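You operate a simulated robot arm through the tools that you are given. There is no shell and no other tool.

You are at the controls of a simulated robot arm. One attempt, no reset.

Task
Put things in order on the top of the steel table with the air box. At the end: the yellow pad stands on top of the blue scrub pad; the silver small strainer from the top of the steel table with the air box is on the brown ties carton; the small red brush stands where the purple bottle (marked "GREASE") stood; the purple bottle stands where the silver small strainer stood; whatever was shut is shut again. Leave all else as you found it, and nothing knocked over.

The check looks at the end state, three seconds after you hand in, the way a careful person would. Anything else that was tipped, shoved, dropped, spilled or broken makes it a failure.

Robot
A 7-joint arm with a two-finger parallel gripper, fixed in place. Base frame: the origin is on the floor under the middle of its stand, x ahead of it, y to its left, z up; the work surface is at about z = 800. Readings come in mm, rad, newtons and seconds.
With the tool pointing down near the work surface it reaches from about 240 to 680 mm from the base axis. Its first joint turns from -1.152 to 1.152 rad. Payload 2.4 kg.
The tool frame sits at the grasp point between the pads (the TCP): z along the fingers, y along the line on which they close. The tips reach 30 mm beyond it. The gripper opens to 94 mm. The fingers are 28 mm wide and 10 mm thick; the gripper's body (50 by 96 mm) begins 55 mm behind the TCP.
Orientation is that of the tool frame in the base frame, as a unit quaternion [x, y, z, w]. With the fingers straight down and closing along the base's y, the tool's x points along the base's -x, its y along +y and its z along -z.

Tools
- The arm moves only by the tool jog_arm. Its argument "increments" is a list of rows, each a list of 2 entries, a list of its own where there are three numbers: the shift along the tool's x, y, z in mm, then the turn, a rotation vector about the tool's x, y, z in rad. In form: [[[tx, ty, tz], [ax, ay, az]], ...]. A call has 1 to 20 rows; each row shifts and turns the commanded pose from where the row before left it, along the tool's axes as they then stand. "jaw" is the finger opening in mm, from 0 to 94, set as the call begins (left out, the last holds). Rows are played at 5 a second. More than 50 mm and 0.15 rad between two rows, or a gripper value outside its range, and nothing of the call is played. Where a pose cannot be reached the arm comes as near as it can. A force on the tool above 40 N (or 10 N above the force at the start of the call, whichever is more), or a blocked arm, ends the call early, and 0.2 s more pass. Each finger travels about 153 mm/s and halts on what it meets, pressing with about 37 N; the grip force reading is that of the motor and also rises with nothing between the fingers. The clock runs only during rows and for 0.2 s after the last one: add rows that do not move to give the fingers time. It gives the time, the measured TCP pose, the force on the tool (base axes), the opening and the grip force at its end, in the units of the frame above (readings bear some noise), with the torque about the TCP (base axes, N m) and any sound that the robot's microphone picked up.
- Cameras (640 x 400 px; columns grow to the right, rows downward): "scene" is fixed at [45.1, 501.9, 1426.7]; the picture's right is [-0.63, -0.78, 0.00], its down [-0.61, 0.49, -0.63] and it looks along [0.49, -0.39, -0.78] (base axes); focal length 326 px, centre (320, 200). "wrist" rides on the gripper at [76, 14, -102] in the tool frame; the picture's right is [-0.18, 0.98, 0.00], its down [-0.75, -0.14, -0.64] and it looks along [-0.63, -0.12, 0.77] (tool axes); focal length 243 px, centre (320, 200). There is no depth. A picture from a camera that has moved, and an enlarged one, comes with that camera's place and axes in the base frame and with its lens. The place of the scene camera against the robot may be out by one fixed shift of up to 18 mm in any direction.
- get_image(camera): a new picture of that camera. The clock stands still meanwhile.
- inspect(camera, box): a new picture of the part [left, top, right, bottom] of that camera's present view, enlarged. The clock stands still meanwhile.
- finish_job(): hands the job in; it is judged then, once.

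Places have to be worked out from the pictures, the camera data and where the tool is seen. Open the gripper and draw the arm clear of the work before you hand the job in, unless the task says otherwise.

The tools are called after "Request:" as a command line: name --argument value ..., lists and objects as JSON in quotes. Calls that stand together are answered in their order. jog_arm: Moves the arm, as the interface text tells. Its arguments: {"type":"object","properties":{"increments":{"type":"array"},"jaw":{"type":"number"}},"required":["increments"]} The other tools are called the same way: get_image (camera) takes a picture; inspect (camera, box) takes an enlarged picture of a part of a camera's view; finish_job () hands the job in.

At the start:

```text
t: 0.0
tool_pos: [392.2, 91.3, 1047.8]
tcp_rot: [-0.001, 1.0, 0.0, 0.0]
wrist_force: [0.0, -0.3, -0.1]
moment: [-0.03, -0.02, -0.01]
opening: 94.0
finger_force: 0.0
```

scene: 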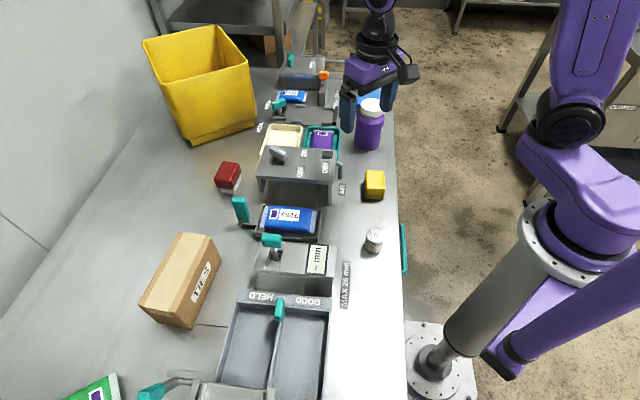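
wrist: 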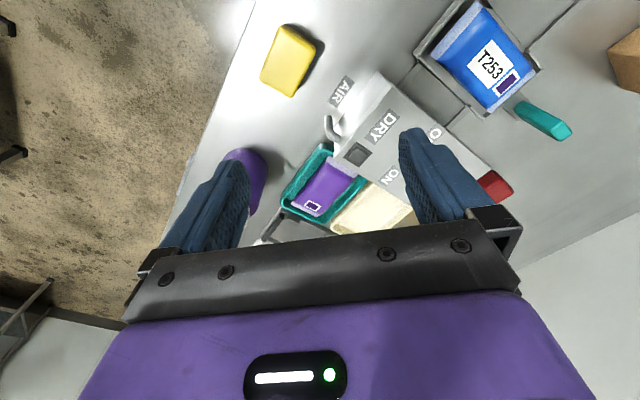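

I'll begin by looking closely at the scene from both cameras before moving anything.

Request:
inspect --camera "scene" --box '[220, 40, 420, 165]'

Request:
inspect --camera "scene" --box '[200, 140, 420, 278]'

Request:
inspect --camera "scene" --box '[50, 220, 420, 400]'

Request:
get_image --camera "wrist"

```text
3.20 times, centred on (320, 102) of scene
camera zoom: at [45.1, 501.9, 1426.7], right [-0.63, -0.78, 0.0], down [-0.61, 0.49, -0.63], along [0.49, -0.39, -0.78], focal length 1042 px, centre (320, 512)
```

zoom: 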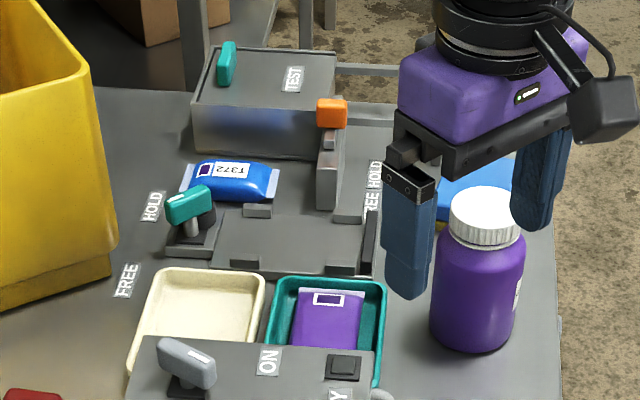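

```text
2.90 times, centred on (310, 209) of scene
camera zoom: at [45.1, 501.9, 1426.7], right [-0.63, -0.78, 0.0], down [-0.61, 0.49, -0.63], along [0.49, -0.39, -0.78], focal length 943 px, centre (349, 174)
```

zoom: 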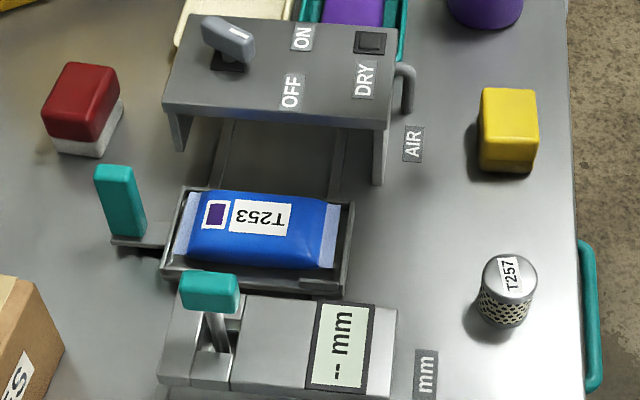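

```text
1.73 times, centred on (235, 310) of scene
camera zoom: at [45.1, 501.9, 1426.7], right [-0.63, -0.78, 0.0], down [-0.61, 0.49, -0.63], along [0.49, -0.39, -0.78], focal length 563 px, centre (467, 10)
```

zoom: 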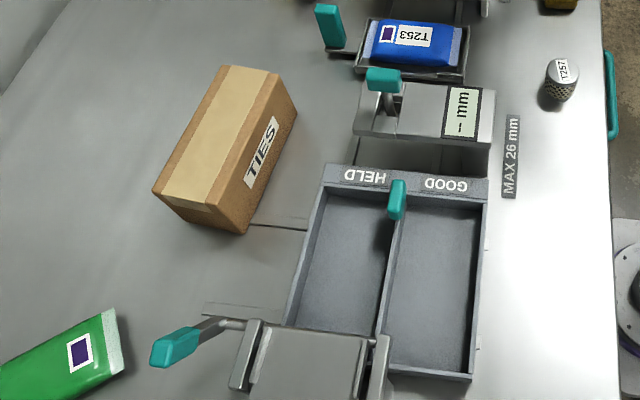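

```text
taken
camera wrist: at [315.2, 105.5, 1148.9], right [0.18, 0.98, 0.0], down [0.75, -0.14, 0.64], along [0.63, -0.12, -0.77], focal length 243 px, centre (320, 200)
```

wrist: 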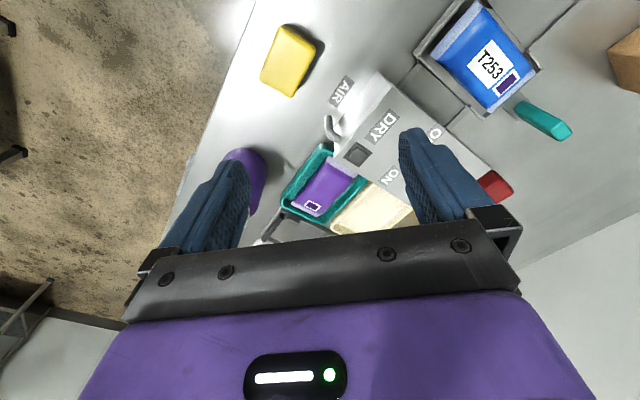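

The arm hangs high over the air box; the bottle is near (520,-53), yellow pad near (366,57), strainer near (266,172), brush near (605,342), carton near (425,545), and a blue pad hides behind the bottle. I swing the wrist camera over to see the blue pad and the bottle.

Request:
jog_arm --increments '[[[0, 0, -20], [0, 0, 0]], [[0, -44, 0], [0, 0, 0]], [[0, -44, 0], [0, 0, 0]], [[0, -44, 0], [0, 0, 0]], [[0, -44, 0], [0, 0, 0]], [[0, -44, 0], [0, 0, 0.14]], [[0, 0, 0], [0, 0, 0.14]], [[0, 0, 0], [0, 0, 0]]]' --jaw 94

Request:
get_image --camera "wrist"

Request:
get_image --camera "scene"

```text
t: 1.8
tool_pos: [392.0, -129.1, 1066.7]
tcp_rot: [0.139, 0.99, 0.0, 0.0]
wrist_force: [-0.1, 0.6, 0.6]
moment: [0.0, 0.02, 0.04]
opening: 94.2
finger_force: 0.1
```

```text
taken
camera wrist: at [322.8, -95.0, 1168.3], right [0.45, 0.89, 0.0], down [0.68, -0.34, 0.64], along [0.57, -0.29, -0.77], focal length 243 px, centre (320, 200)
```

wrist: 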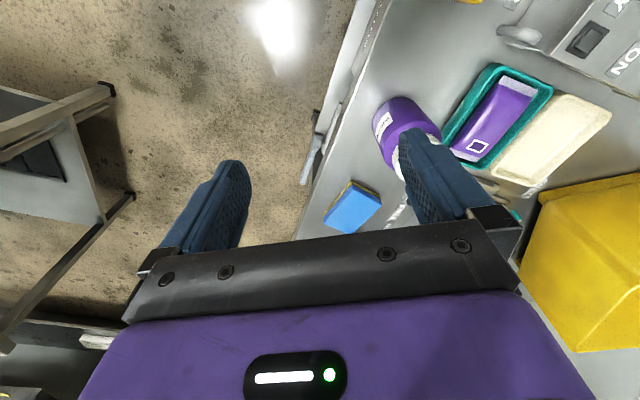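

```text
taken
```

scene: 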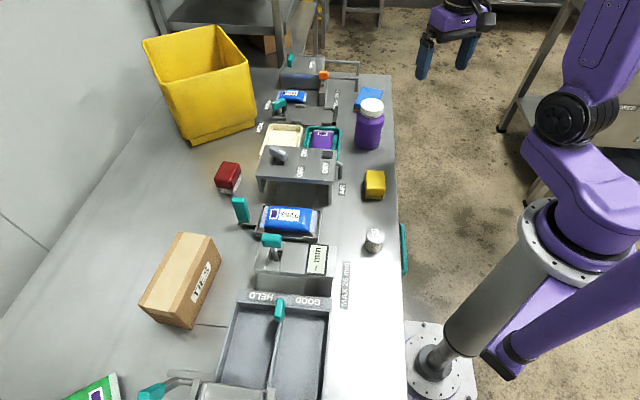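

The arm is now out of the scene camera's line; I zoom in on each object from both cameras to measure.

Request:
inspect --camera "scene" --box '[320, 75, 400, 125]'

Request:
inspect --camera "scene" --box '[340, 110, 420, 160]'

Request:
inspect --camera "scene" --box '[340, 160, 420, 210]'

Request:
inspect --camera "scene" --box '[340, 215, 420, 265]'

Request:
inspect --camera "scene" --box '[190, 150, 270, 200]'

Request:
inspect --camera "scene" --box '[110, 220, 270, 320]'

Request:
inspect --camera "wrist" --box '[300, 80, 460, 240]'

```text
8.00 times, centred on (360, 100) of scene
camera zoom: at [45.1, 501.9, 1426.7], right [-0.63, -0.78, 0.0], down [-0.61, 0.49, -0.63], along [0.49, -0.39, -0.78], focal length 2604 px, centre (0, 1000)
```

zoom: 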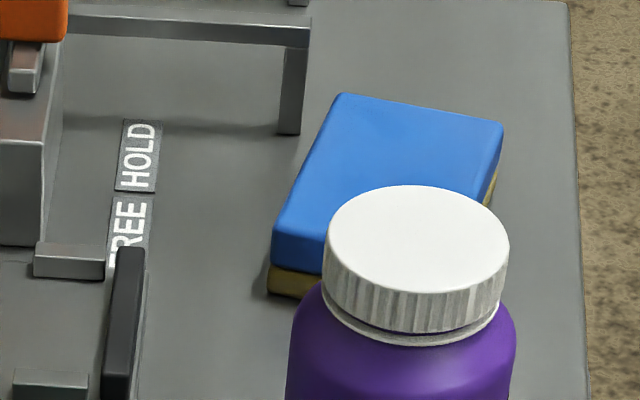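

```text
8.00 times, centred on (380, 135) of scene
camera zoom: at [45.1, 501.9, 1426.7], right [-0.63, -0.78, 0.0], down [-0.61, 0.49, -0.63], along [0.49, -0.39, -0.78], focal length 2604 px, centre (-160, 720)
```

zoom: 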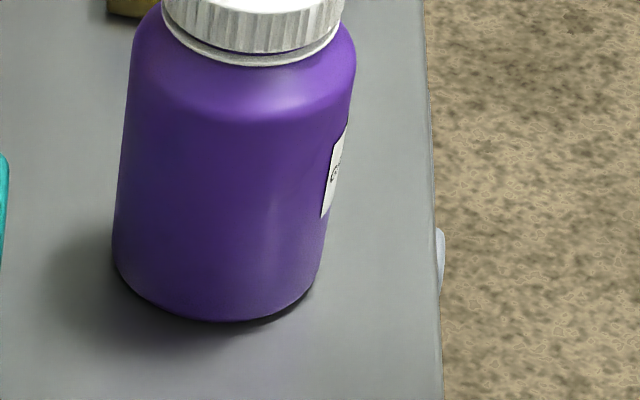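

```text
8.00 times, centred on (380, 185) of scene
camera zoom: at [45.1, 501.9, 1426.7], right [-0.63, -0.78, 0.0], down [-0.61, 0.49, -0.63], along [0.49, -0.39, -0.78], focal length 2604 px, centre (-160, 320)
```

zoom: 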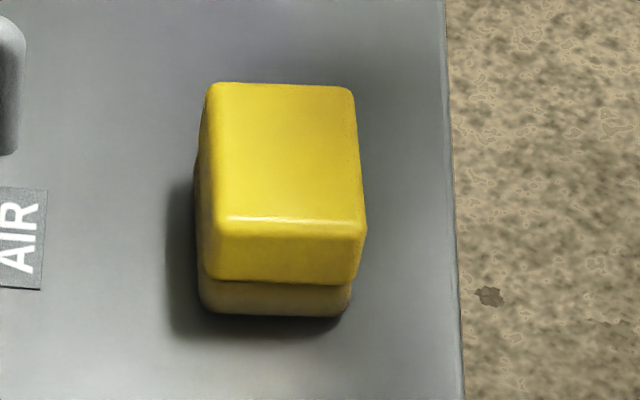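

```text
8.00 times, centred on (380, 240) of scene
camera zoom: at [45.1, 501.9, 1426.7], right [-0.63, -0.78, 0.0], down [-0.61, 0.49, -0.63], along [0.49, -0.39, -0.78], focal length 2604 px, centre (-160, -120)
```

zoom: 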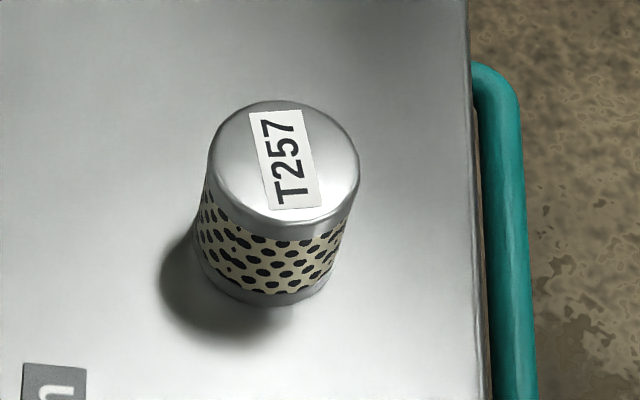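

```text
8.00 times, centred on (230, 175) of scene
camera zoom: at [45.1, 501.9, 1426.7], right [-0.63, -0.78, 0.0], down [-0.61, 0.49, -0.63], along [0.49, -0.39, -0.78], focal length 2604 px, centre (1040, 400)
```

zoom: 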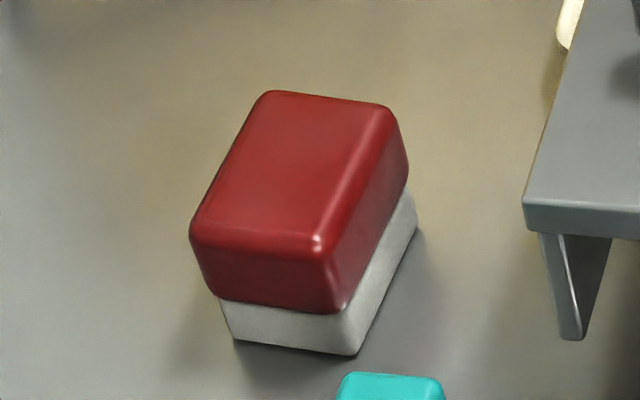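

```text
4.00 times, centred on (190, 270) of scene
camera zoom: at [45.1, 501.9, 1426.7], right [-0.63, -0.78, 0.0], down [-0.61, 0.49, -0.63], along [0.49, -0.39, -0.78], focal length 1302 px, centre (840, -80)
```

zoom: 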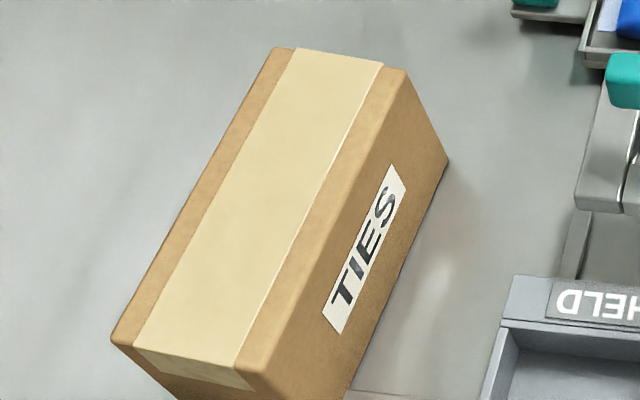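

```text
2.50 times, centred on (380, 160) of wrist
camera zoom: at [322.8, -95.0, 1168.3], right [0.45, 0.89, 0.0], down [0.68, -0.34, 0.64], along [0.57, -0.29, -0.77], focal length 606 px, centre (170, 300)
```

zoom: 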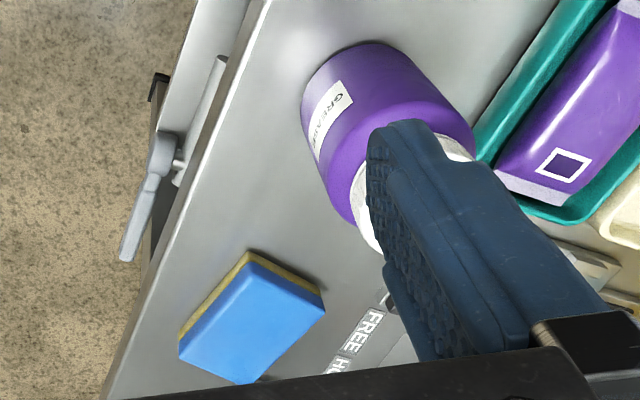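

The blue pad (yellow underside) lies at about (625,-178), long side at about -58°. Next I move above the yellow pad with the jaws lined up to its short side (about 48°) and look straight down at it.

Request:
jog_arm --increments '[[[0, 0, 0], [0, 0, 0.1135]], [[0, 0, 0], [0, 0, 0.1135]], [[0, 0, 0], [0, 0, 0.1135]], [[0, 0, 0], [0, 0, 0.1135]], [[28.76, 24.16, 17.4], [0, 0, 0]], [[28.76, 24.16, 17.4], [0, 0, 0]], [[28.76, 24.16, 17.4], [0, 0, 0]], [[28.76, 24.16, 17.4], [0, 0, 0]], [[28.76, 24.16, 17.4], [0, 0, 0]], [[0, 0, 0], [0, 0, 0]]]'

Request:
get_image --camera "wrist"

Request:
inspect --camera "wrist" --box '[260, 40, 420, 140]'

```text
t: 4.0
tool_pos: [365.3, 57.8, 981.6]
tcp_rot: [0.36, 0.933, 0.0, 0.0]
wrist_force: [-0.6, 0.4, -0.4]
moment: [0.01, 0.03, 0.03]
opening: 93.7
finger_force: 0.0
```

```text
taken
camera wrist: at [317.9, 119.6, 1082.9], right [0.8, 0.61, 0.0], down [0.46, -0.61, 0.64], along [0.39, -0.51, -0.77], focal length 243 px, centre (320, 200)
```

wrist: 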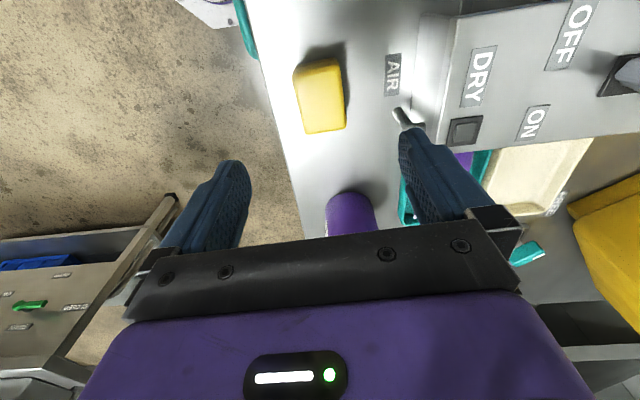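

```text
4.00 times, centred on (340, 90) of wrist
camera zoom: at [317.9, 119.6, 1082.9], right [0.8, 0.61, 0.0], down [0.46, -0.61, 0.64], along [0.39, -0.51, -0.77], focal length 970 px, centre (240, 640)
```

zoom: 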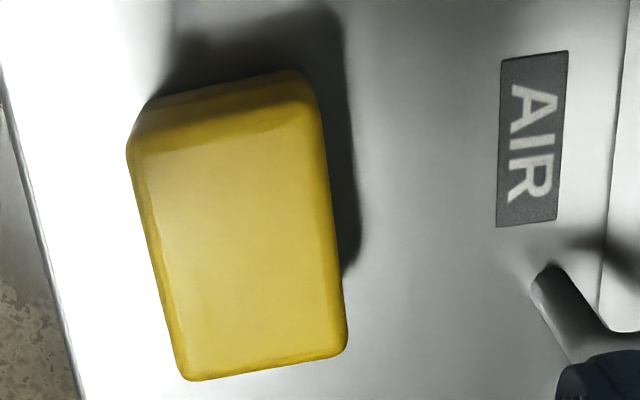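

The yellow pad measures about 42 × 56 mm, 40 tall, centred at about (367,57) with the jaws already parallel to its short side. The air box hook is nearby, so I narrow the jaws to 66 mm and go down halfway to check.

Request:
jog_arm --increments '[[[-1.5, 0.5, 0], [0, 0, 0]], [[0, 0, 35], [0, 0, 0]], [[0, 0, 35], [0, 0, 0]], [[0, 0, 10], [0, 0, 0]], [[0, 0, 0], [0, 0, 0]]]' --jaw 66

Request:
get_image --camera "wrist"

Request:
get_image --camera "scene"

```text
t: 5.2
tool_pos: [366.7, 58.2, 900.7]
tcp_rot: [0.358, 0.934, 0.0, 0.0]
wrist_force: [0.2, -0.4, 0.2]
moment: [-0.01, 0.01, 0.01]
opening: 65.9
finger_force: 0.1
```

```text
taken
camera wrist: at [319.8, 119.6, 1003.0], right [0.79, 0.61, 0.0], down [0.46, -0.61, 0.64], along [0.39, -0.51, -0.77], focal length 243 px, centre (320, 200)
```

wrist: 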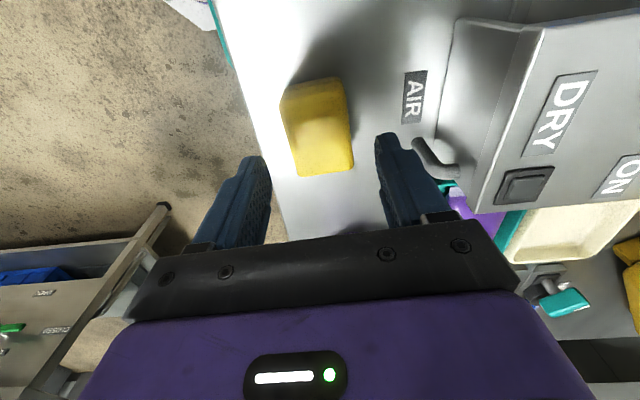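

```text
taken
```

scene: 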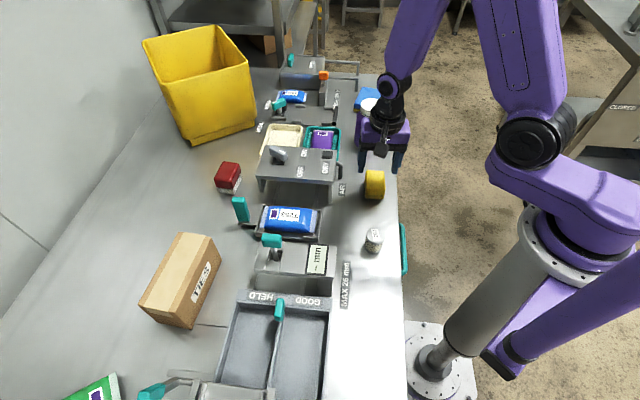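

The fingers straddle the pad with the hook about 35 mm clear of the right finger. I descend to TCP z≈836 and close.

Request:
jog_arm --increments '[[[0, 0, 25], [0, 0, 0]], [[0, 0, 20], [0, 0, 0]], [[0, 0, 12], [0, 0, 0]], [[0, 0, 7], [0, 0, 0]], [[0, 0, 0], [0, 0, 0]]]'

Request:
jog_arm --increments '[[[0, 0, 0], [0, 0, 0]], [[0, 0, 0], [0, 0, 0]], [[0, 0, 0], [0, 0, 0]], [[0, 0, 0], [0, 0, 0]]]' --jaw 20

Request:
get_image --camera "wrist"

```text
t: 6.4
tool_pos: [366.4, 57.3, 837.2]
tcp_rot: [0.359, 0.934, 0.0, 0.0]
wrist_force: [-0.3, 0.9, 0.5]
moment: [0.02, 0.0, 0.02]
opening: 66.1
finger_force: 0.1
```

```text
t: 7.4
tool_pos: [366.9, 56.8, 836.8]
tcp_rot: [0.358, 0.934, 0.0, 0.0]
wrist_force: [0.5, 0.1, -0.6]
moment: [0.01, -0.03, -0.01]
opening: 49.3
finger_force: 36.9
```

```text
taken
camera wrist: at [319.3, 118.9, 938.6], right [0.79, 0.61, 0.0], down [0.47, -0.61, 0.64], along [0.39, -0.51, -0.77], focal length 243 px, centre (320, 200)
```

wrist: 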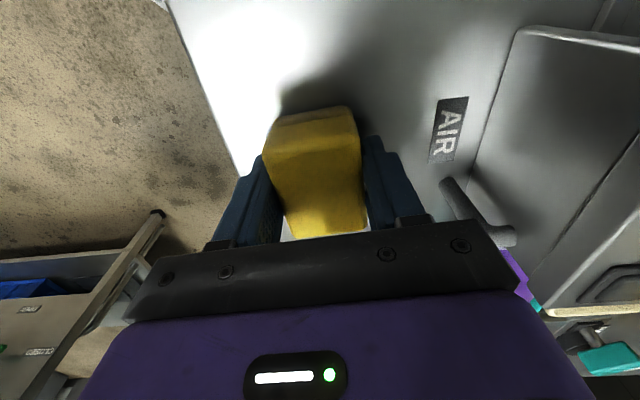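

The pad is held (49 mm, 37 N). I lift it well clear, above the bottle's height, and check the grip.

Request:
jog_arm --increments '[[[0, 0, -15], [0, 0, 0]], [[0, 0, -30], [0, 0, 0]], [[0, 0, -45], [0, 0, 0]], [[0, 0, -45], [0, 0, 0]], [[0, 0, -45], [0, 0, 0]], [[0, 0, 0], [0, 0, 0]]]'

Request:
get_image --camera "wrist"

Request:
get_image --camera "scene"

```text
t: 8.8
tool_pos: [366.9, 56.6, 1016.4]
tcp_rot: [0.359, 0.933, 0.0, 0.001]
wrist_force: [0.6, -0.1, -0.4]
moment: [0.01, 0.01, 0.04]
opening: 49.4
finger_force: 37.7
```

```text
taken
camera wrist: at [318.5, 118.0, 1117.4], right [0.79, 0.61, 0.0], down [0.47, -0.61, 0.64], along [0.39, -0.51, -0.77], focal length 243 px, centre (320, 200)
```

wrist: 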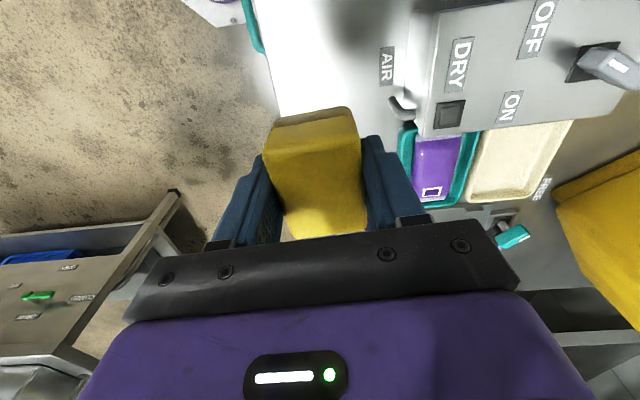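

```text
taken
```

scene: 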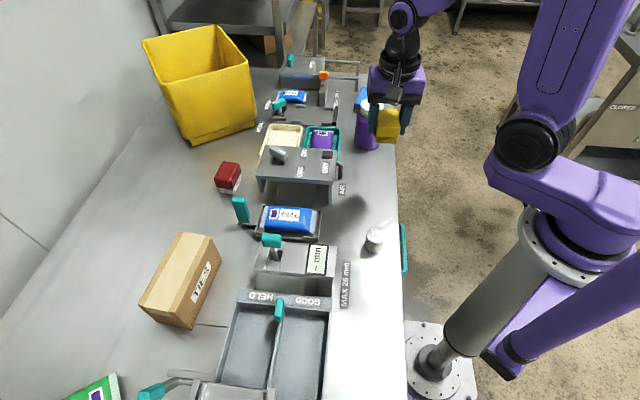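

The yellow pad is firmly held and clear. I turn to the blue pad's orientation and stop beside it, so that the wrist camera sees it past the held pad.

Request:
jog_arm --increments '[[[0, 0, 0], [0, 0, 0.1468]], [[0, 0, 0], [0, 0, 0.1468]], [[-42.3, 3.9, 0], [0, 0, 0]], [[-42.3, 3.9, 0], [0, 0, 0]], [[-42.3, 3.9, 0], [0, 0, 0]], [[-42.3, 3.9, 0], [0, 0, 0]], [[-42.3, 3.9, 0], [0, 0, 0]], [[-42.3, 3.9, 0], [0, 0, 0]], [[-42.3, 3.9, 0], [0, 0, 0]], [[-42.3, 3.9, 0], [0, 0, 0]], [[0, 0, 0], [0, 0, 0]]]'

Request:
get_image --camera "wrist"

Request:
inspect --camera "wrist" --box '[310, 20, 470, 120]'

```text
t: 11.2
tool_pos: [569.4, -218.1, 1016.0]
tcp_rot: [0.491, 0.871, 0.001, -0.001]
wrist_force: [0.3, 0.0, -0.6]
moment: [0.0, -0.02, 0.06]
opening: 49.3
finger_force: 37.4
```

```text
taken
camera wrist: at [541.3, -145.8, 1116.9], right [0.94, 0.35, 0.0], down [0.27, -0.72, 0.64], along [0.23, -0.6, -0.77], focal length 243 px, centre (320, 200)
```

wrist: 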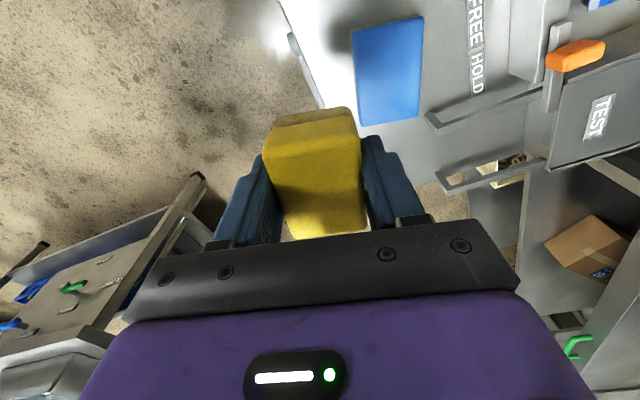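

```text
4.00 times, centred on (390, 70) of wrist
camera zoom: at [541.3, -145.8, 1116.9], right [0.94, 0.35, 0.0], down [0.27, -0.72, 0.64], along [0.23, -0.6, -0.77], focal length 970 px, centre (40, 720)
```

zoom: 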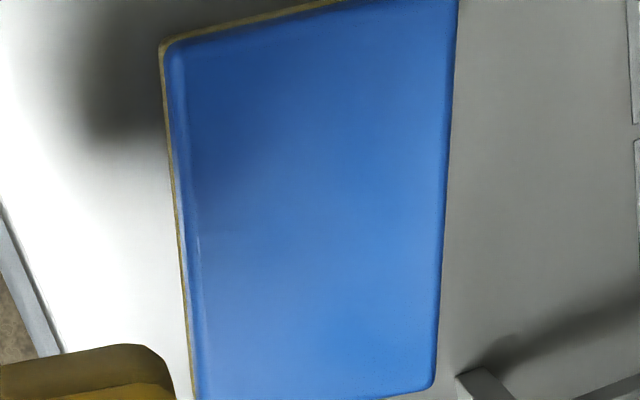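

The blue pad's centre is at about (635,-184), its short side at 31°, matching the jaw line. I move over it and go down partway.

Request:
jog_arm --increments '[[[-2.4, 36.9, 0], [0, 0, 0]], [[-2.4, 36.9, 0], [0, 0, 0]], [[0, 0, 40], [0, 0, 0]], [[0, 0, 40], [0, 0, 0]], [[0, 0, 0], [0, 0, 0]], [[0, 0, 0], [0, 0, 0]]]'

Request:
get_image --camera "wrist"

Request:
inspect --camera "scene" --box '[310, 40, 430, 115]'

```text
t: 12.6
tool_pos: [636.2, -184.1, 935.6]
tcp_rot: [0.492, 0.871, 0.0, 0.001]
wrist_force: [-0.1, 0.1, -0.4]
moment: [0.02, -0.02, 0.01]
opening: 49.3
finger_force: 36.8
```

```text
taken
camera wrist: at [608.3, -111.7, 1037.7], right [0.94, 0.35, 0.0], down [0.27, -0.72, 0.64], along [0.23, -0.6, -0.77], focal length 243 px, centre (320, 200)
```

wrist: 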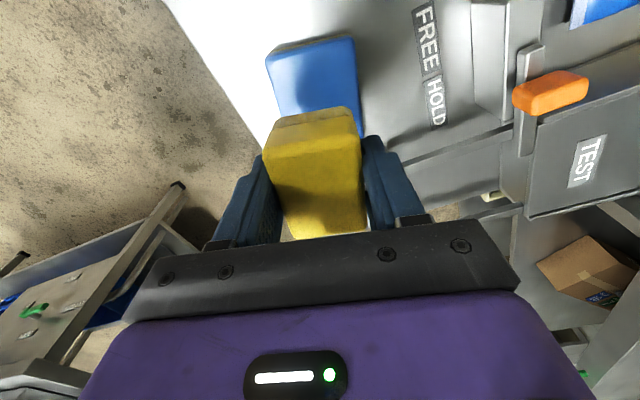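

```text
5.33 times, centred on (370, 78) of scene
camera zoom: at [45.1, 501.9, 1426.7], right [-0.63, -0.78, 0.0], down [-0.61, 0.49, -0.63], along [0.49, -0.39, -0.78], focal length 1736 px, centre (53, 853)
```

zoom: 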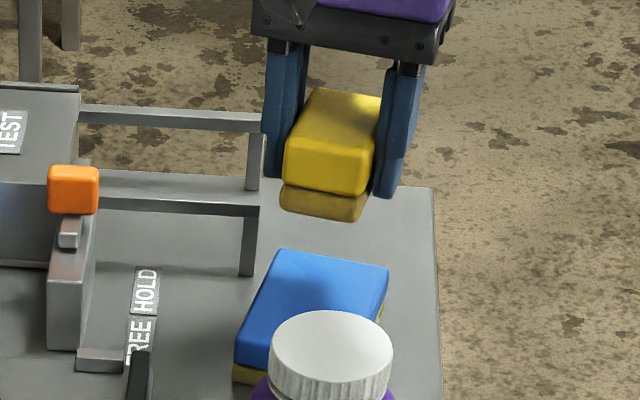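

The held pad lines up with the blue pad below, and the rail is some 45 mm clear of the fingers. I lower to just above contact.

Request:
jog_arm --increments '[[[0, 0, 30], [0, 0, 0]], [[0, 0, 25], [0, 0, 0]], [[0, 0, 9], [0, 0, 0]], [[0, 0, 0], [0, 0, 0]]]'

Request:
get_image --camera "wrist"

Request:
inspect --camera "scene" --box '[310, 40, 430, 115]'

```text
t: 13.6
tool_pos: [634.3, -183.1, 872.5]
tcp_rot: [0.492, 0.871, 0.0, -0.001]
wrist_force: [0.1, 1.0, -0.2]
moment: [-0.02, 0.0, -0.01]
opening: 49.3
finger_force: 37.2
```

```text
taken
camera wrist: at [606.3, -110.4, 974.0], right [0.94, 0.35, 0.0], down [0.27, -0.72, 0.64], along [0.23, -0.6, -0.77], focal length 243 px, centre (320, 200)
```

wrist: 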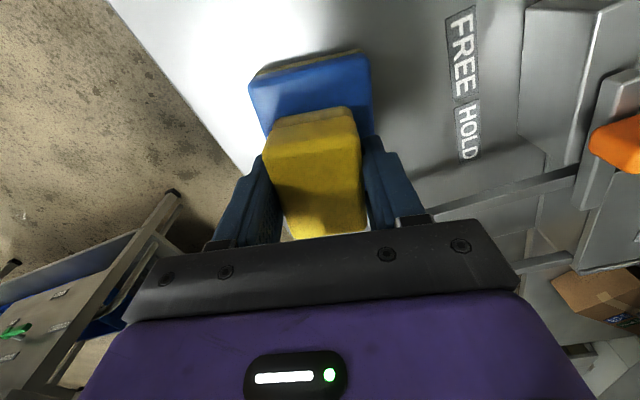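

```text
5.33 times, centred on (370, 78) of scene
camera zoom: at [45.1, 501.9, 1426.7], right [-0.63, -0.78, 0.0], down [-0.61, 0.49, -0.63], along [0.49, -0.39, -0.78], focal length 1736 px, centre (53, 853)
```

zoom: 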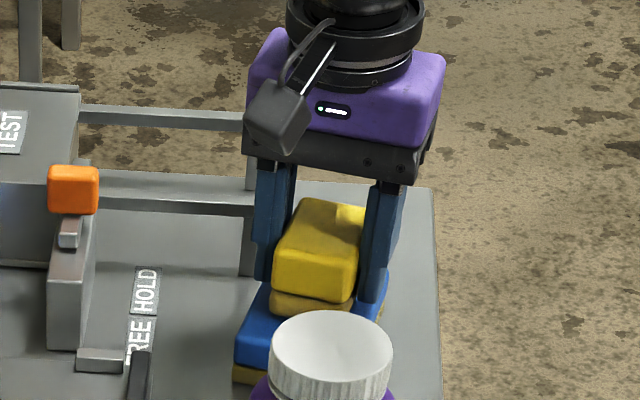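

Alignment still looks good and there is no contact yet. I creep down in small steps and watch the force.

Request:
jog_arm --increments '[[[0, 0, 3], [0, 0, 0]], [[0, 0, 2], [0, 0, 0]], [[0, 0, 2], [0, 0, 0]], [[0, 0, 0], [0, 0, 0]]]'

Request:
jog_arm --increments '[[[0, 0, 1], [0, 0, 0]], [[0, 0, 1], [0, 0, 0]], [[0, 0, 0], [0, 0, 0]]]'

Request:
inspect --camera "wrist" --box '[220, 40, 420, 165]'

```text
t: 14.6
tool_pos: [635.9, -182.4, 867.5]
tcp_rot: [0.491, 0.871, 0.0, 0.003]
wrist_force: [-5.6, 4.0, 27.1]
moment: [0.11, 0.16, 0.0]
opening: 49.2
finger_force: 36.9
```

```text
t: 15.4
tool_pos: [635.8, -183.0, 865.1]
tcp_rot: [0.492, 0.871, 0.0, 0.003]
wrist_force: [0.4, 1.5, 28.3]
moment: [-0.11, -0.04, 0.0]
opening: 49.8
finger_force: 36.7
```

```text
3.20 times, centred on (320, 102) of wrist
camera zoom: at [607.4, -110.8, 967.1], right [0.94, 0.35, 0.01], down [0.26, -0.72, 0.65], along [0.23, -0.6, -0.76], focal length 776 px, centre (320, 512)
```

zoom: 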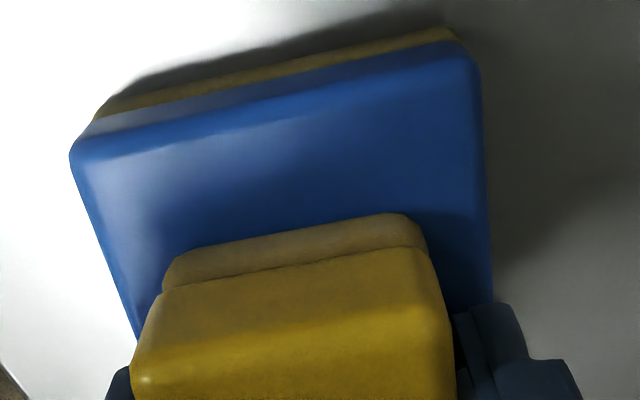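

Contact at TCP z≈866 with about 28 N: the pad sits on the blue one. I ease up slightly and open the jaws.

Request:
jog_arm --increments '[[[0, 0, -1], [0, 0, 0]], [[0, 0, -0.5], [0, 0, 0]], [[0, 0, 0], [0, 0, 0]]]'

Request:
jog_arm --increments '[[[0, 0, 0], [0, 0, 0]], [[0, 0, 0], [0, 0, 0]], [[0, 0, 0], [0, 0, 0]]]' --jaw 68

Request:
jog_arm --increments '[[[0, 0, -10], [0, 0, 0]], [[0, 0, -20], [0, 0, 0]], [[0, 0, -40], [0, 0, 0]], [[0, 0, -45], [0, 0, 0]], [[0, 0, 0], [0, 0, 0]]]'

Request:
get_image --camera "wrist"

Request:
inspect --camera "scene" --box '[310, 40, 430, 115]'

```text
t: 16.2
tool_pos: [634.5, -184.3, 865.9]
tcp_rot: [0.492, 0.87, 0.0, 0.001]
wrist_force: [6.0, -1.9, 16.3]
moment: [-0.32, -0.44, 0.06]
opening: 49.2
finger_force: 36.7
```

```text
t: 17.0
tool_pos: [633.9, -183.2, 864.9]
tcp_rot: [0.492, 0.871, 0.0, 0.0]
wrist_force: [-0.9, -0.2, 0.3]
moment: [0.03, 0.03, 0.02]
opening: 67.9
finger_force: 0.1
```

```text
t: 18.2
tool_pos: [633.5, -183.8, 983.0]
tcp_rot: [0.492, 0.871, 0.001, 0.0]
wrist_force: [0.6, 0.3, 0.6]
moment: [0.04, 0.0, -0.01]
opening: 68.1
finger_force: 0.0
```

```text
taken
camera wrist: at [605.6, -111.9, 1083.6], right [0.94, 0.35, 0.0], down [0.27, -0.72, 0.64], along [0.22, -0.6, -0.77], focal length 243 px, centre (320, 200)
```

wrist: 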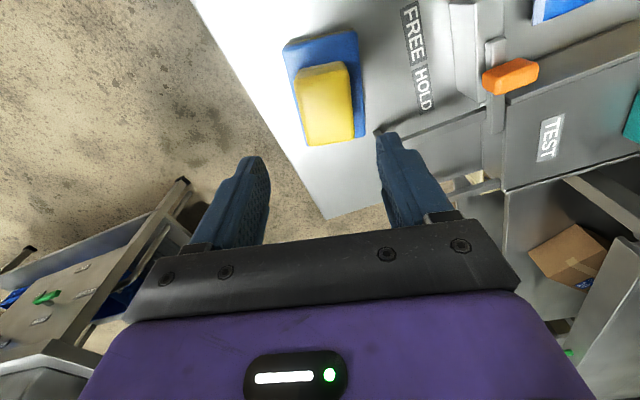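

```text
5.33 times, centred on (370, 78) of scene
camera zoom: at [45.1, 501.9, 1426.7], right [-0.63, -0.78, 0.0], down [-0.61, 0.49, -0.63], along [0.49, -0.39, -0.78], focal length 1736 px, centre (53, 853)
```

zoom: 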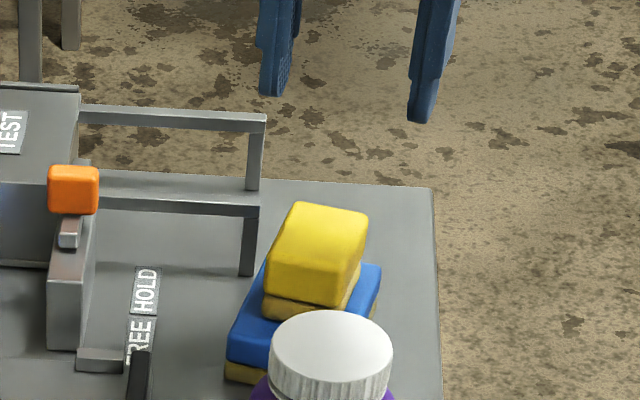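

The yellow pad now stands on the blue one. I compare the blue pad's position with the earlier view at the same zoom to see whether it shifted.

Request:
inspect --camera "scene" --box '[320, 75, 400, 125]'

Request:
inspect --camera "wrist" --box '[250, 10, 410, 110]'

```text
8.00 times, centred on (360, 100) of scene
camera zoom: at [45.1, 501.9, 1426.7], right [-0.63, -0.78, 0.0], down [-0.61, 0.49, -0.63], along [0.49, -0.39, -0.78], focal length 2604 px, centre (0, 1000)
```

zoom: 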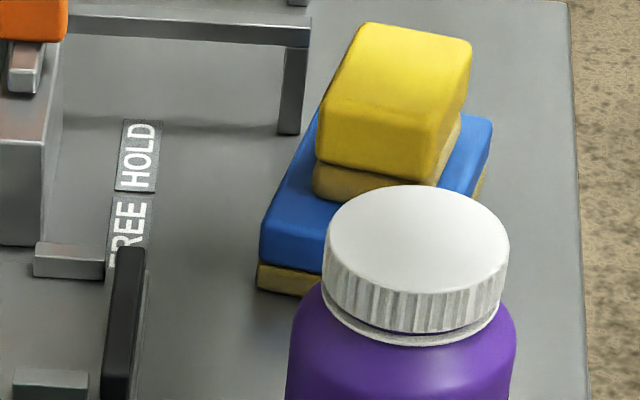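

```text
4.00 times, centred on (330, 60) of wrist
camera zoom: at [605.6, -111.9, 1083.6], right [0.94, 0.35, 0.0], down [0.27, -0.72, 0.64], along [0.22, -0.6, -0.77], focal length 970 px, centre (280, 760)
```

zoom: 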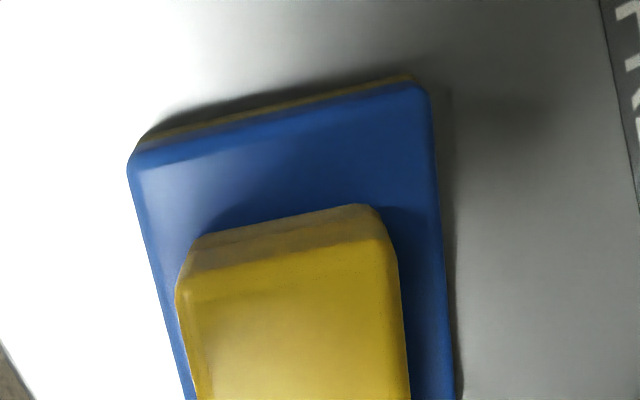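

The blue pad moved only about 5 mm under the stack, which stands upright and centred. I now raise the arm, travel to above the strainer near (266,172), and turn the jaws parallel to the table edge.

Request:
jog_arm --increments '[[[0, 0, -35], [0, 0, 0]], [[45, -11.9, 0], [0, 0, 0]], [[45, -11.9, 0], [0, 0, 0]], [[45, -11.9, 0], [0, 0, 0]], [[45, -11.9, 0], [0, 0, 0]], [[45, -11.9, 0], [0, 0, 0]], [[45, -11.9, 0], [0, 0, 0]], [[45, -11.9, 0], [0, 0, 0]], [[45, -11.9, 0], [0, 0, 0]], [[45, -11.9, 0], [0, 0, 0]], [[45, -11.9, 0], [0, 0, 0]], [[45, -11.9, 0], [0, 0, 0]], [[0, 0, 0], [0, 0, 0]]]'

Request:
jog_arm --increments '[[[0, 0, 0], [0, 0, -0.1396]], [[0, 0, 0], [0, 0, -0.1396]], [[0, 0, 0], [0, 0, -0.1396]], [[0, 0, 0], [0, 0, -0.1396]], [[0, 0, 0], [0, 0, -0.1396]], [[0, 0, 0], [0, 0, -0.1396]], [[0, 0, 0], [0, 0, -0.1396]], [[0, 0, 0], [0, 0, -0.1396]], [[0, 0, 0], [0, 0, -0.1396]], [[0, 0, 0], [0, 0, -0.1396]], [[0, 0, 0], [0, 0, -0.1396]], [[0, 0, 0], [0, 0, -0.1396]], [[0, 0, 0], [0, 0, -0.1396]], [[0, 0, 0], [0, 0, 0]]]'

Request:
get_image --camera "wrist"

Request:
get_image --camera "scene"

```text
t: 21.0
tool_pos: [266.1, 172.1, 1016.5]
tcp_rot: [0.491, 0.871, 0.0, 0.0]
wrist_force: [0.4, 0.1, 0.4]
moment: [0.0, -0.01, -0.02]
opening: 68.0
finger_force: 0.0
```

```text
t: 24.0
tool_pos: [266.6, 174.6, 1014.1]
tcp_rot: [-0.385, 0.923, 0.0, 0.001]
wrist_force: [-0.2, 0.4, 0.4]
moment: [-0.01, -0.03, 0.0]
opening: 68.0
finger_force: 0.1
```

```text
taken
camera wrist: at [202.4, 129.8, 1116.7], right [-0.57, 0.82, 0.0], down [0.63, 0.44, 0.64], along [0.53, 0.36, -0.77], focal length 243 px, centre (320, 200)
```

wrist: 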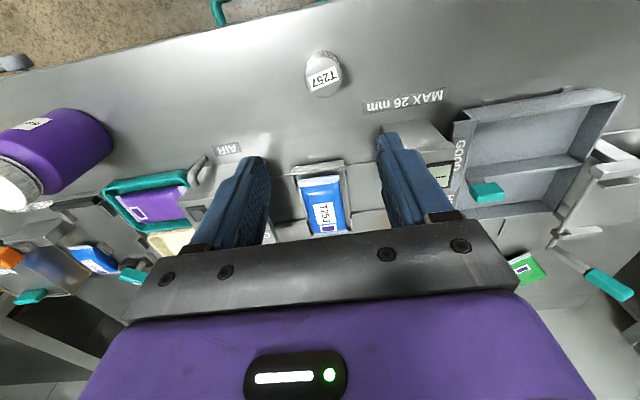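

```text
taken
```

scene: 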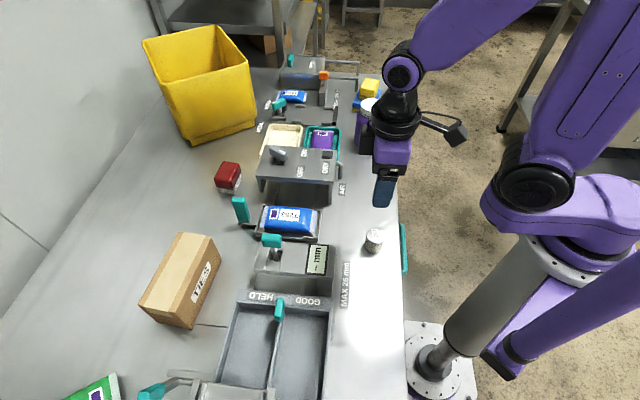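

The strainer T257 is in view almost directly below the jaws. I zoom in to fix its axis.

Request:
inspect --camera "wrist" --box '[270, 30, 390, 110]'

```text
5.00 times, centred on (330, 70) of wrist
camera zoom: at [202.4, 129.8, 1116.7], right [-0.57, 0.82, 0.0], down [0.63, 0.44, 0.64], along [0.53, 0.36, -0.77], focal length 1213 px, centre (270, 850)
```

zoom: 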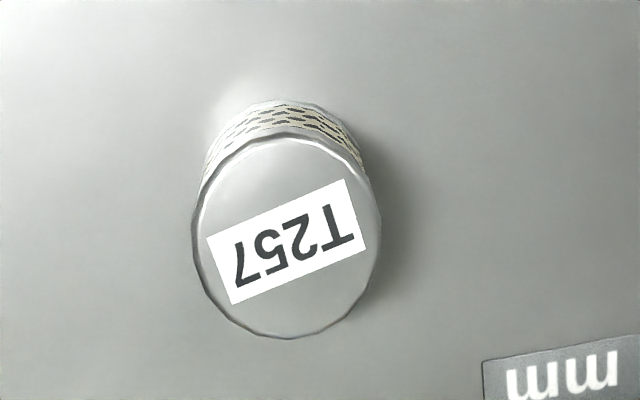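

The strainer's axis comes out at about (253,169), about 40 mm tall and 38 mm wide (the scene camera is biased by roughly +15,+4 mm). I shift over it and go partway down to re-check.

Request:
jog_arm --increments '[[[13.5, 5.3, 0], [0, 0, 0]], [[0, 0, 40], [0, 0, 0]], [[0, 0, 40], [0, 0, 0]], [[0, 0, 20], [0, 0, 0]], [[0, 0, 0], [0, 0, 0]], [[0, 0, 0], [0, 0, 0]]]'

Request:
get_image --camera "wrist"

Request:
inspect --camera "wrist" --box '[240, 60, 400, 160]'

```text
t: 25.4
tool_pos: [266.1, 170.4, 914.5]
tcp_rot: [-0.383, 0.924, 0.0, 0.0]
wrist_force: [0.2, -0.1, 0.0]
moment: [0.01, 0.01, -0.02]
opening: 67.8
finger_force: 0.1
out of reach, approached as far as the arm can: row 2, 3
```

```text
taken
camera wrist: at [201.3, 126.3, 1016.5], right [-0.57, 0.82, 0.0], down [0.63, 0.43, 0.64], along [0.53, 0.36, -0.77], focal length 243 px, centre (320, 200)
```

wrist: 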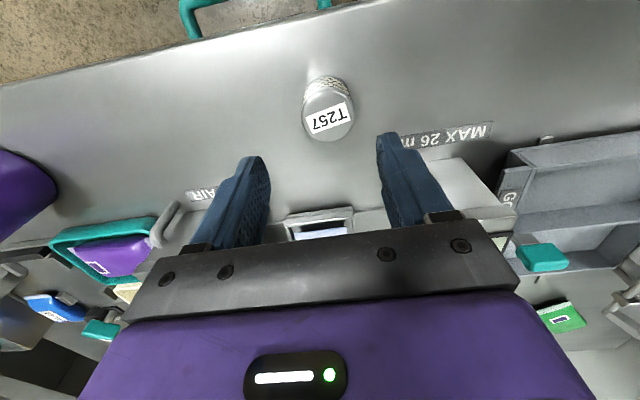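

```text
4.00 times, centred on (320, 110) of wrist
camera zoom: at [201.3, 126.3, 1016.5], right [-0.57, 0.82, 0.0], down [0.63, 0.43, 0.64], along [0.53, 0.36, -0.77], focal length 970 px, centre (320, 560)
```

zoom: 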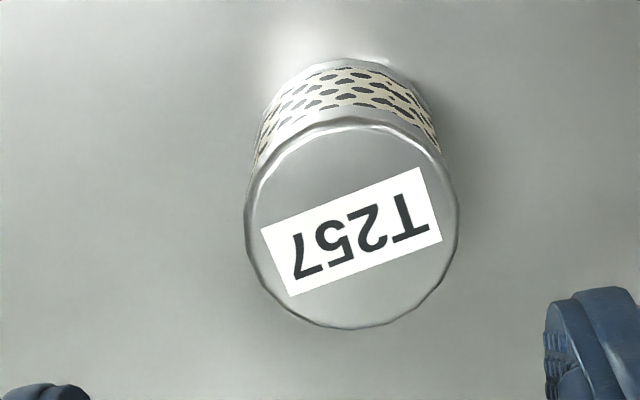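

The arm could not take the shift at that height (too close in), so the TCP is still at (266,170); this second view confirms the strainer at (253.3,169.2), about 40 mm tall. I go lower first, above its top, then shift.

Request:
jog_arm --increments '[[[0, 0, 34], [0, 0, 0]], [[5, 4, 0], [0, 0, 0]], [[4.9, 4.2, 0], [0, 0, 0]], [[0, 0, 0], [0, 0, 0]]]'

Request:
get_image --camera "wrist"

```text
t: 26.4
tool_pos: [261.2, 171.4, 881.7]
tcp_rot: [-0.384, 0.924, 0.0, -0.001]
wrist_force: [-0.6, 0.4, 0.2]
moment: [-0.01, -0.01, 0.03]
opening: 68.0
finger_force: 0.1
out of reach, approached as far as the arm can: row 2, 3
```

```text
taken
camera wrist: at [196.8, 127.6, 982.7], right [-0.57, 0.82, 0.0], down [0.63, 0.43, 0.64], along [0.53, 0.36, -0.77], focal length 243 px, centre (320, 200)
```

wrist: 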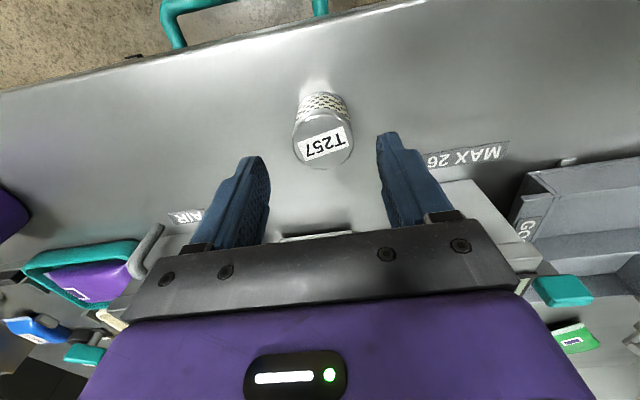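

At this height the inner reach stops about 8 mm short of the strainer's axis. The limit loosens lower down, and the fingers already straddle the strainer, so I descend and then shift the remainder.

Request:
jog_arm --increments '[[[0, 0, 20], [0, 0, 0]], [[0, 0, 15], [0, 0, 0]], [[0, 0, 8], [0, 0, 0]], [[3.5, 2, 0], [0, 0, 0]], [[3.5, 2, 0], [0, 0, 0]], [[0, 0, 0], [0, 0, 0]]]'

Request:
get_image --camera "wrist"

```text
t: 27.8
tool_pos: [254.4, 168.5, 838.2]
tcp_rot: [-0.384, 0.923, 0.0, -0.001]
wrist_force: [-0.1, -0.4, -0.5]
moment: [-0.01, 0.03, 0.01]
opening: 68.2
finger_force: 0.0
```

```text
taken
camera wrist: at [189.4, 124.1, 941.1], right [-0.57, 0.82, 0.0], down [0.63, 0.43, 0.64], along [0.53, 0.36, -0.77], focal length 243 px, centre (320, 200)
```

wrist: 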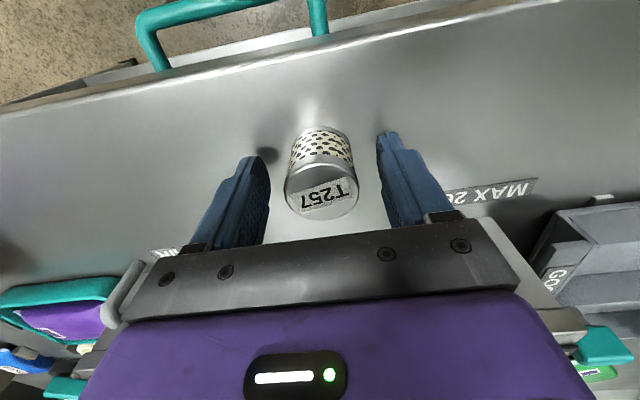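

The jaws are centred on the strainer at (254,168.5). I close on it.

Request:
jog_arm --increments '[[[0, 0, 0], [0, 0, 0]], [[0, 0, 0], [0, 0, 0]], [[0, 0, 0], [0, 0, 0]], [[0, 0, 0], [0, 0, 0]]]' --jaw 15

Request:
get_image --camera "wrist"

```text
t: 28.8
tool_pos: [253.6, 168.3, 839.8]
tcp_rot: [-0.384, 0.923, 0.001, -0.001]
wrist_force: [-0.4, -0.9, -0.5]
moment: [-0.03, 0.02, 0.01]
opening: 38.4
finger_force: 37.0
```

```text
taken
camera wrist: at [189.5, 124.1, 941.1], right [-0.57, 0.82, 0.0], down [0.63, 0.43, 0.64], along [0.53, 0.36, -0.77], focal length 243 px, centre (320, 200)
```

wrist: 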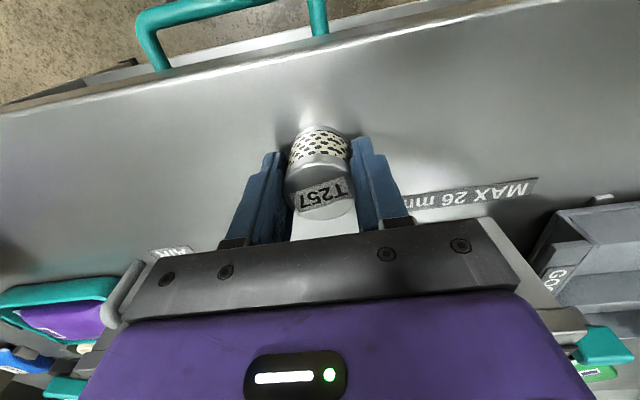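

Strainer is gripped at 38.4 mm. I lift it slightly, then move outward and up together, because the arm cannot rise straight up this close to its base.

Request:
jog_arm --increments '[[[0, 0, -6], [0, 0, 0]], [[-6, 0, -10], [0, 0, 0]], [[-12, 0, -20], [0, 0, 0]], [[-18, 0, -40], [0, 0, 0]], [[-20, 0, -45], [0, 0, 0]], [[-20, 0, -45], [0, 0, 0]], [[0, 0, 0], [0, 0, 0]]]'

Request:
get_image --camera "wrist"

Request:
get_image --camera "scene"

```text
t: 30.4
tool_pos: [307.1, 220.9, 1005.8]
tcp_rot: [-0.383, 0.924, 0.0, -0.001]
wrist_force: [0.2, 0.8, -1.0]
moment: [-0.02, 0.01, -0.02]
opening: 38.2
finger_force: 37.1
```

```text
taken
camera wrist: at [242.2, 177.0, 1107.8], right [-0.57, 0.82, 0.0], down [0.63, 0.43, 0.64], along [0.53, 0.36, -0.77], focal length 243 px, centre (320, 200)
```

wrist: 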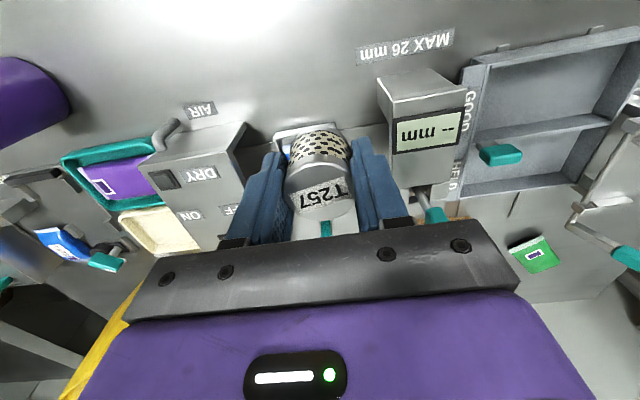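

```text
taken
```

scene: 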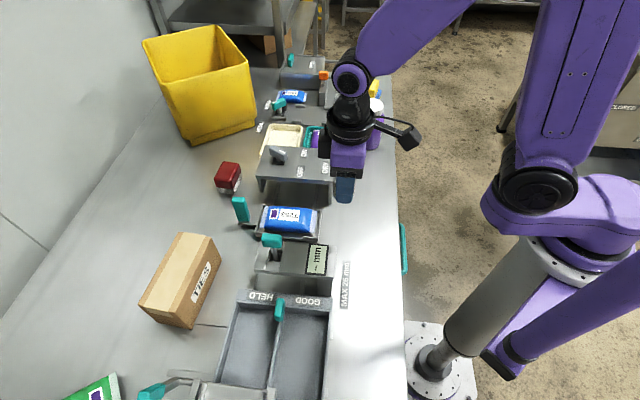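

The strainer is up and secure. I carry it at about z=1030 to a stop short of the carton and look.

Request:
jog_arm --increments '[[[-39.7, 23.7, -4], [0, 0, 0]], [[-39.7, 23.7, -4], [0, 0, 0]], [[-39.7, 23.7, -4], [0, 0, 0]], [[-39.7, 23.7, -4], [0, 0, 0]], [[-39.7, 23.7, -4], [0, 0, 0]], [[-39.7, 23.7, -4], [0, 0, 0]], [[0, 0, 0], [0, 0, 0]]]'

Request:
get_image --camera "wrist"

Request:
get_image --camera "scene"

```text
t: 32.0
tool_pos: [374.0, 492.6, 1028.8]
tcp_rot: [-0.384, 0.924, 0.0, -0.002]
wrist_force: [0.0, 0.8, -0.1]
moment: [0.0, 0.01, -0.04]
opening: 38.2
finger_force: 36.9
```

```text
taken
camera wrist: at [309.3, 449.1, 1131.3], right [-0.57, 0.82, 0.0], down [0.63, 0.43, 0.64], along [0.53, 0.36, -0.77], focal length 243 px, centre (320, 200)
```

wrist: 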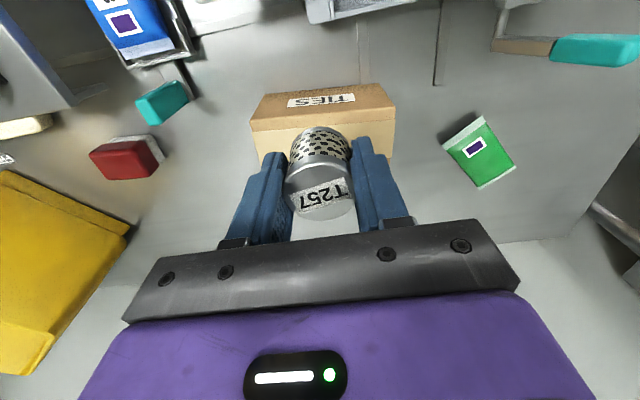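

```text
taken
```

scene: 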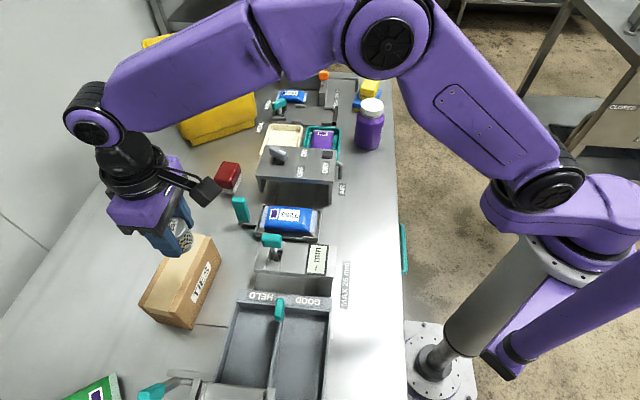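

The carton appears just below and ahead. I zoom in for its edges.

Request:
inspect --camera "wrist" --box '[220, 60, 420, 185]'

```text
3.20 times, centred on (320, 122) of wrist
camera zoom: at [309.3, 449.1, 1131.3], right [-0.57, 0.82, 0.0], down [0.63, 0.43, 0.64], along [0.53, 0.36, -0.77], focal length 776 px, centre (320, 448)
```

zoom: 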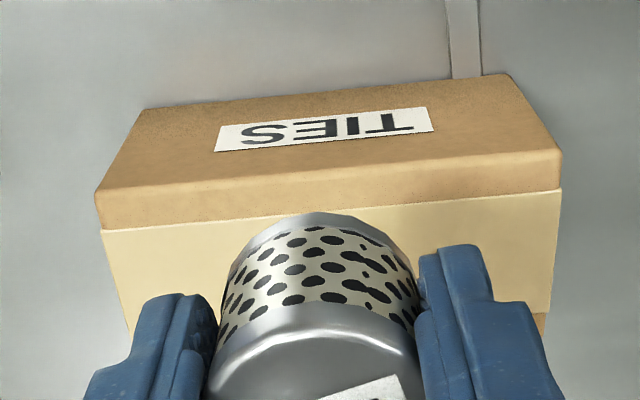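

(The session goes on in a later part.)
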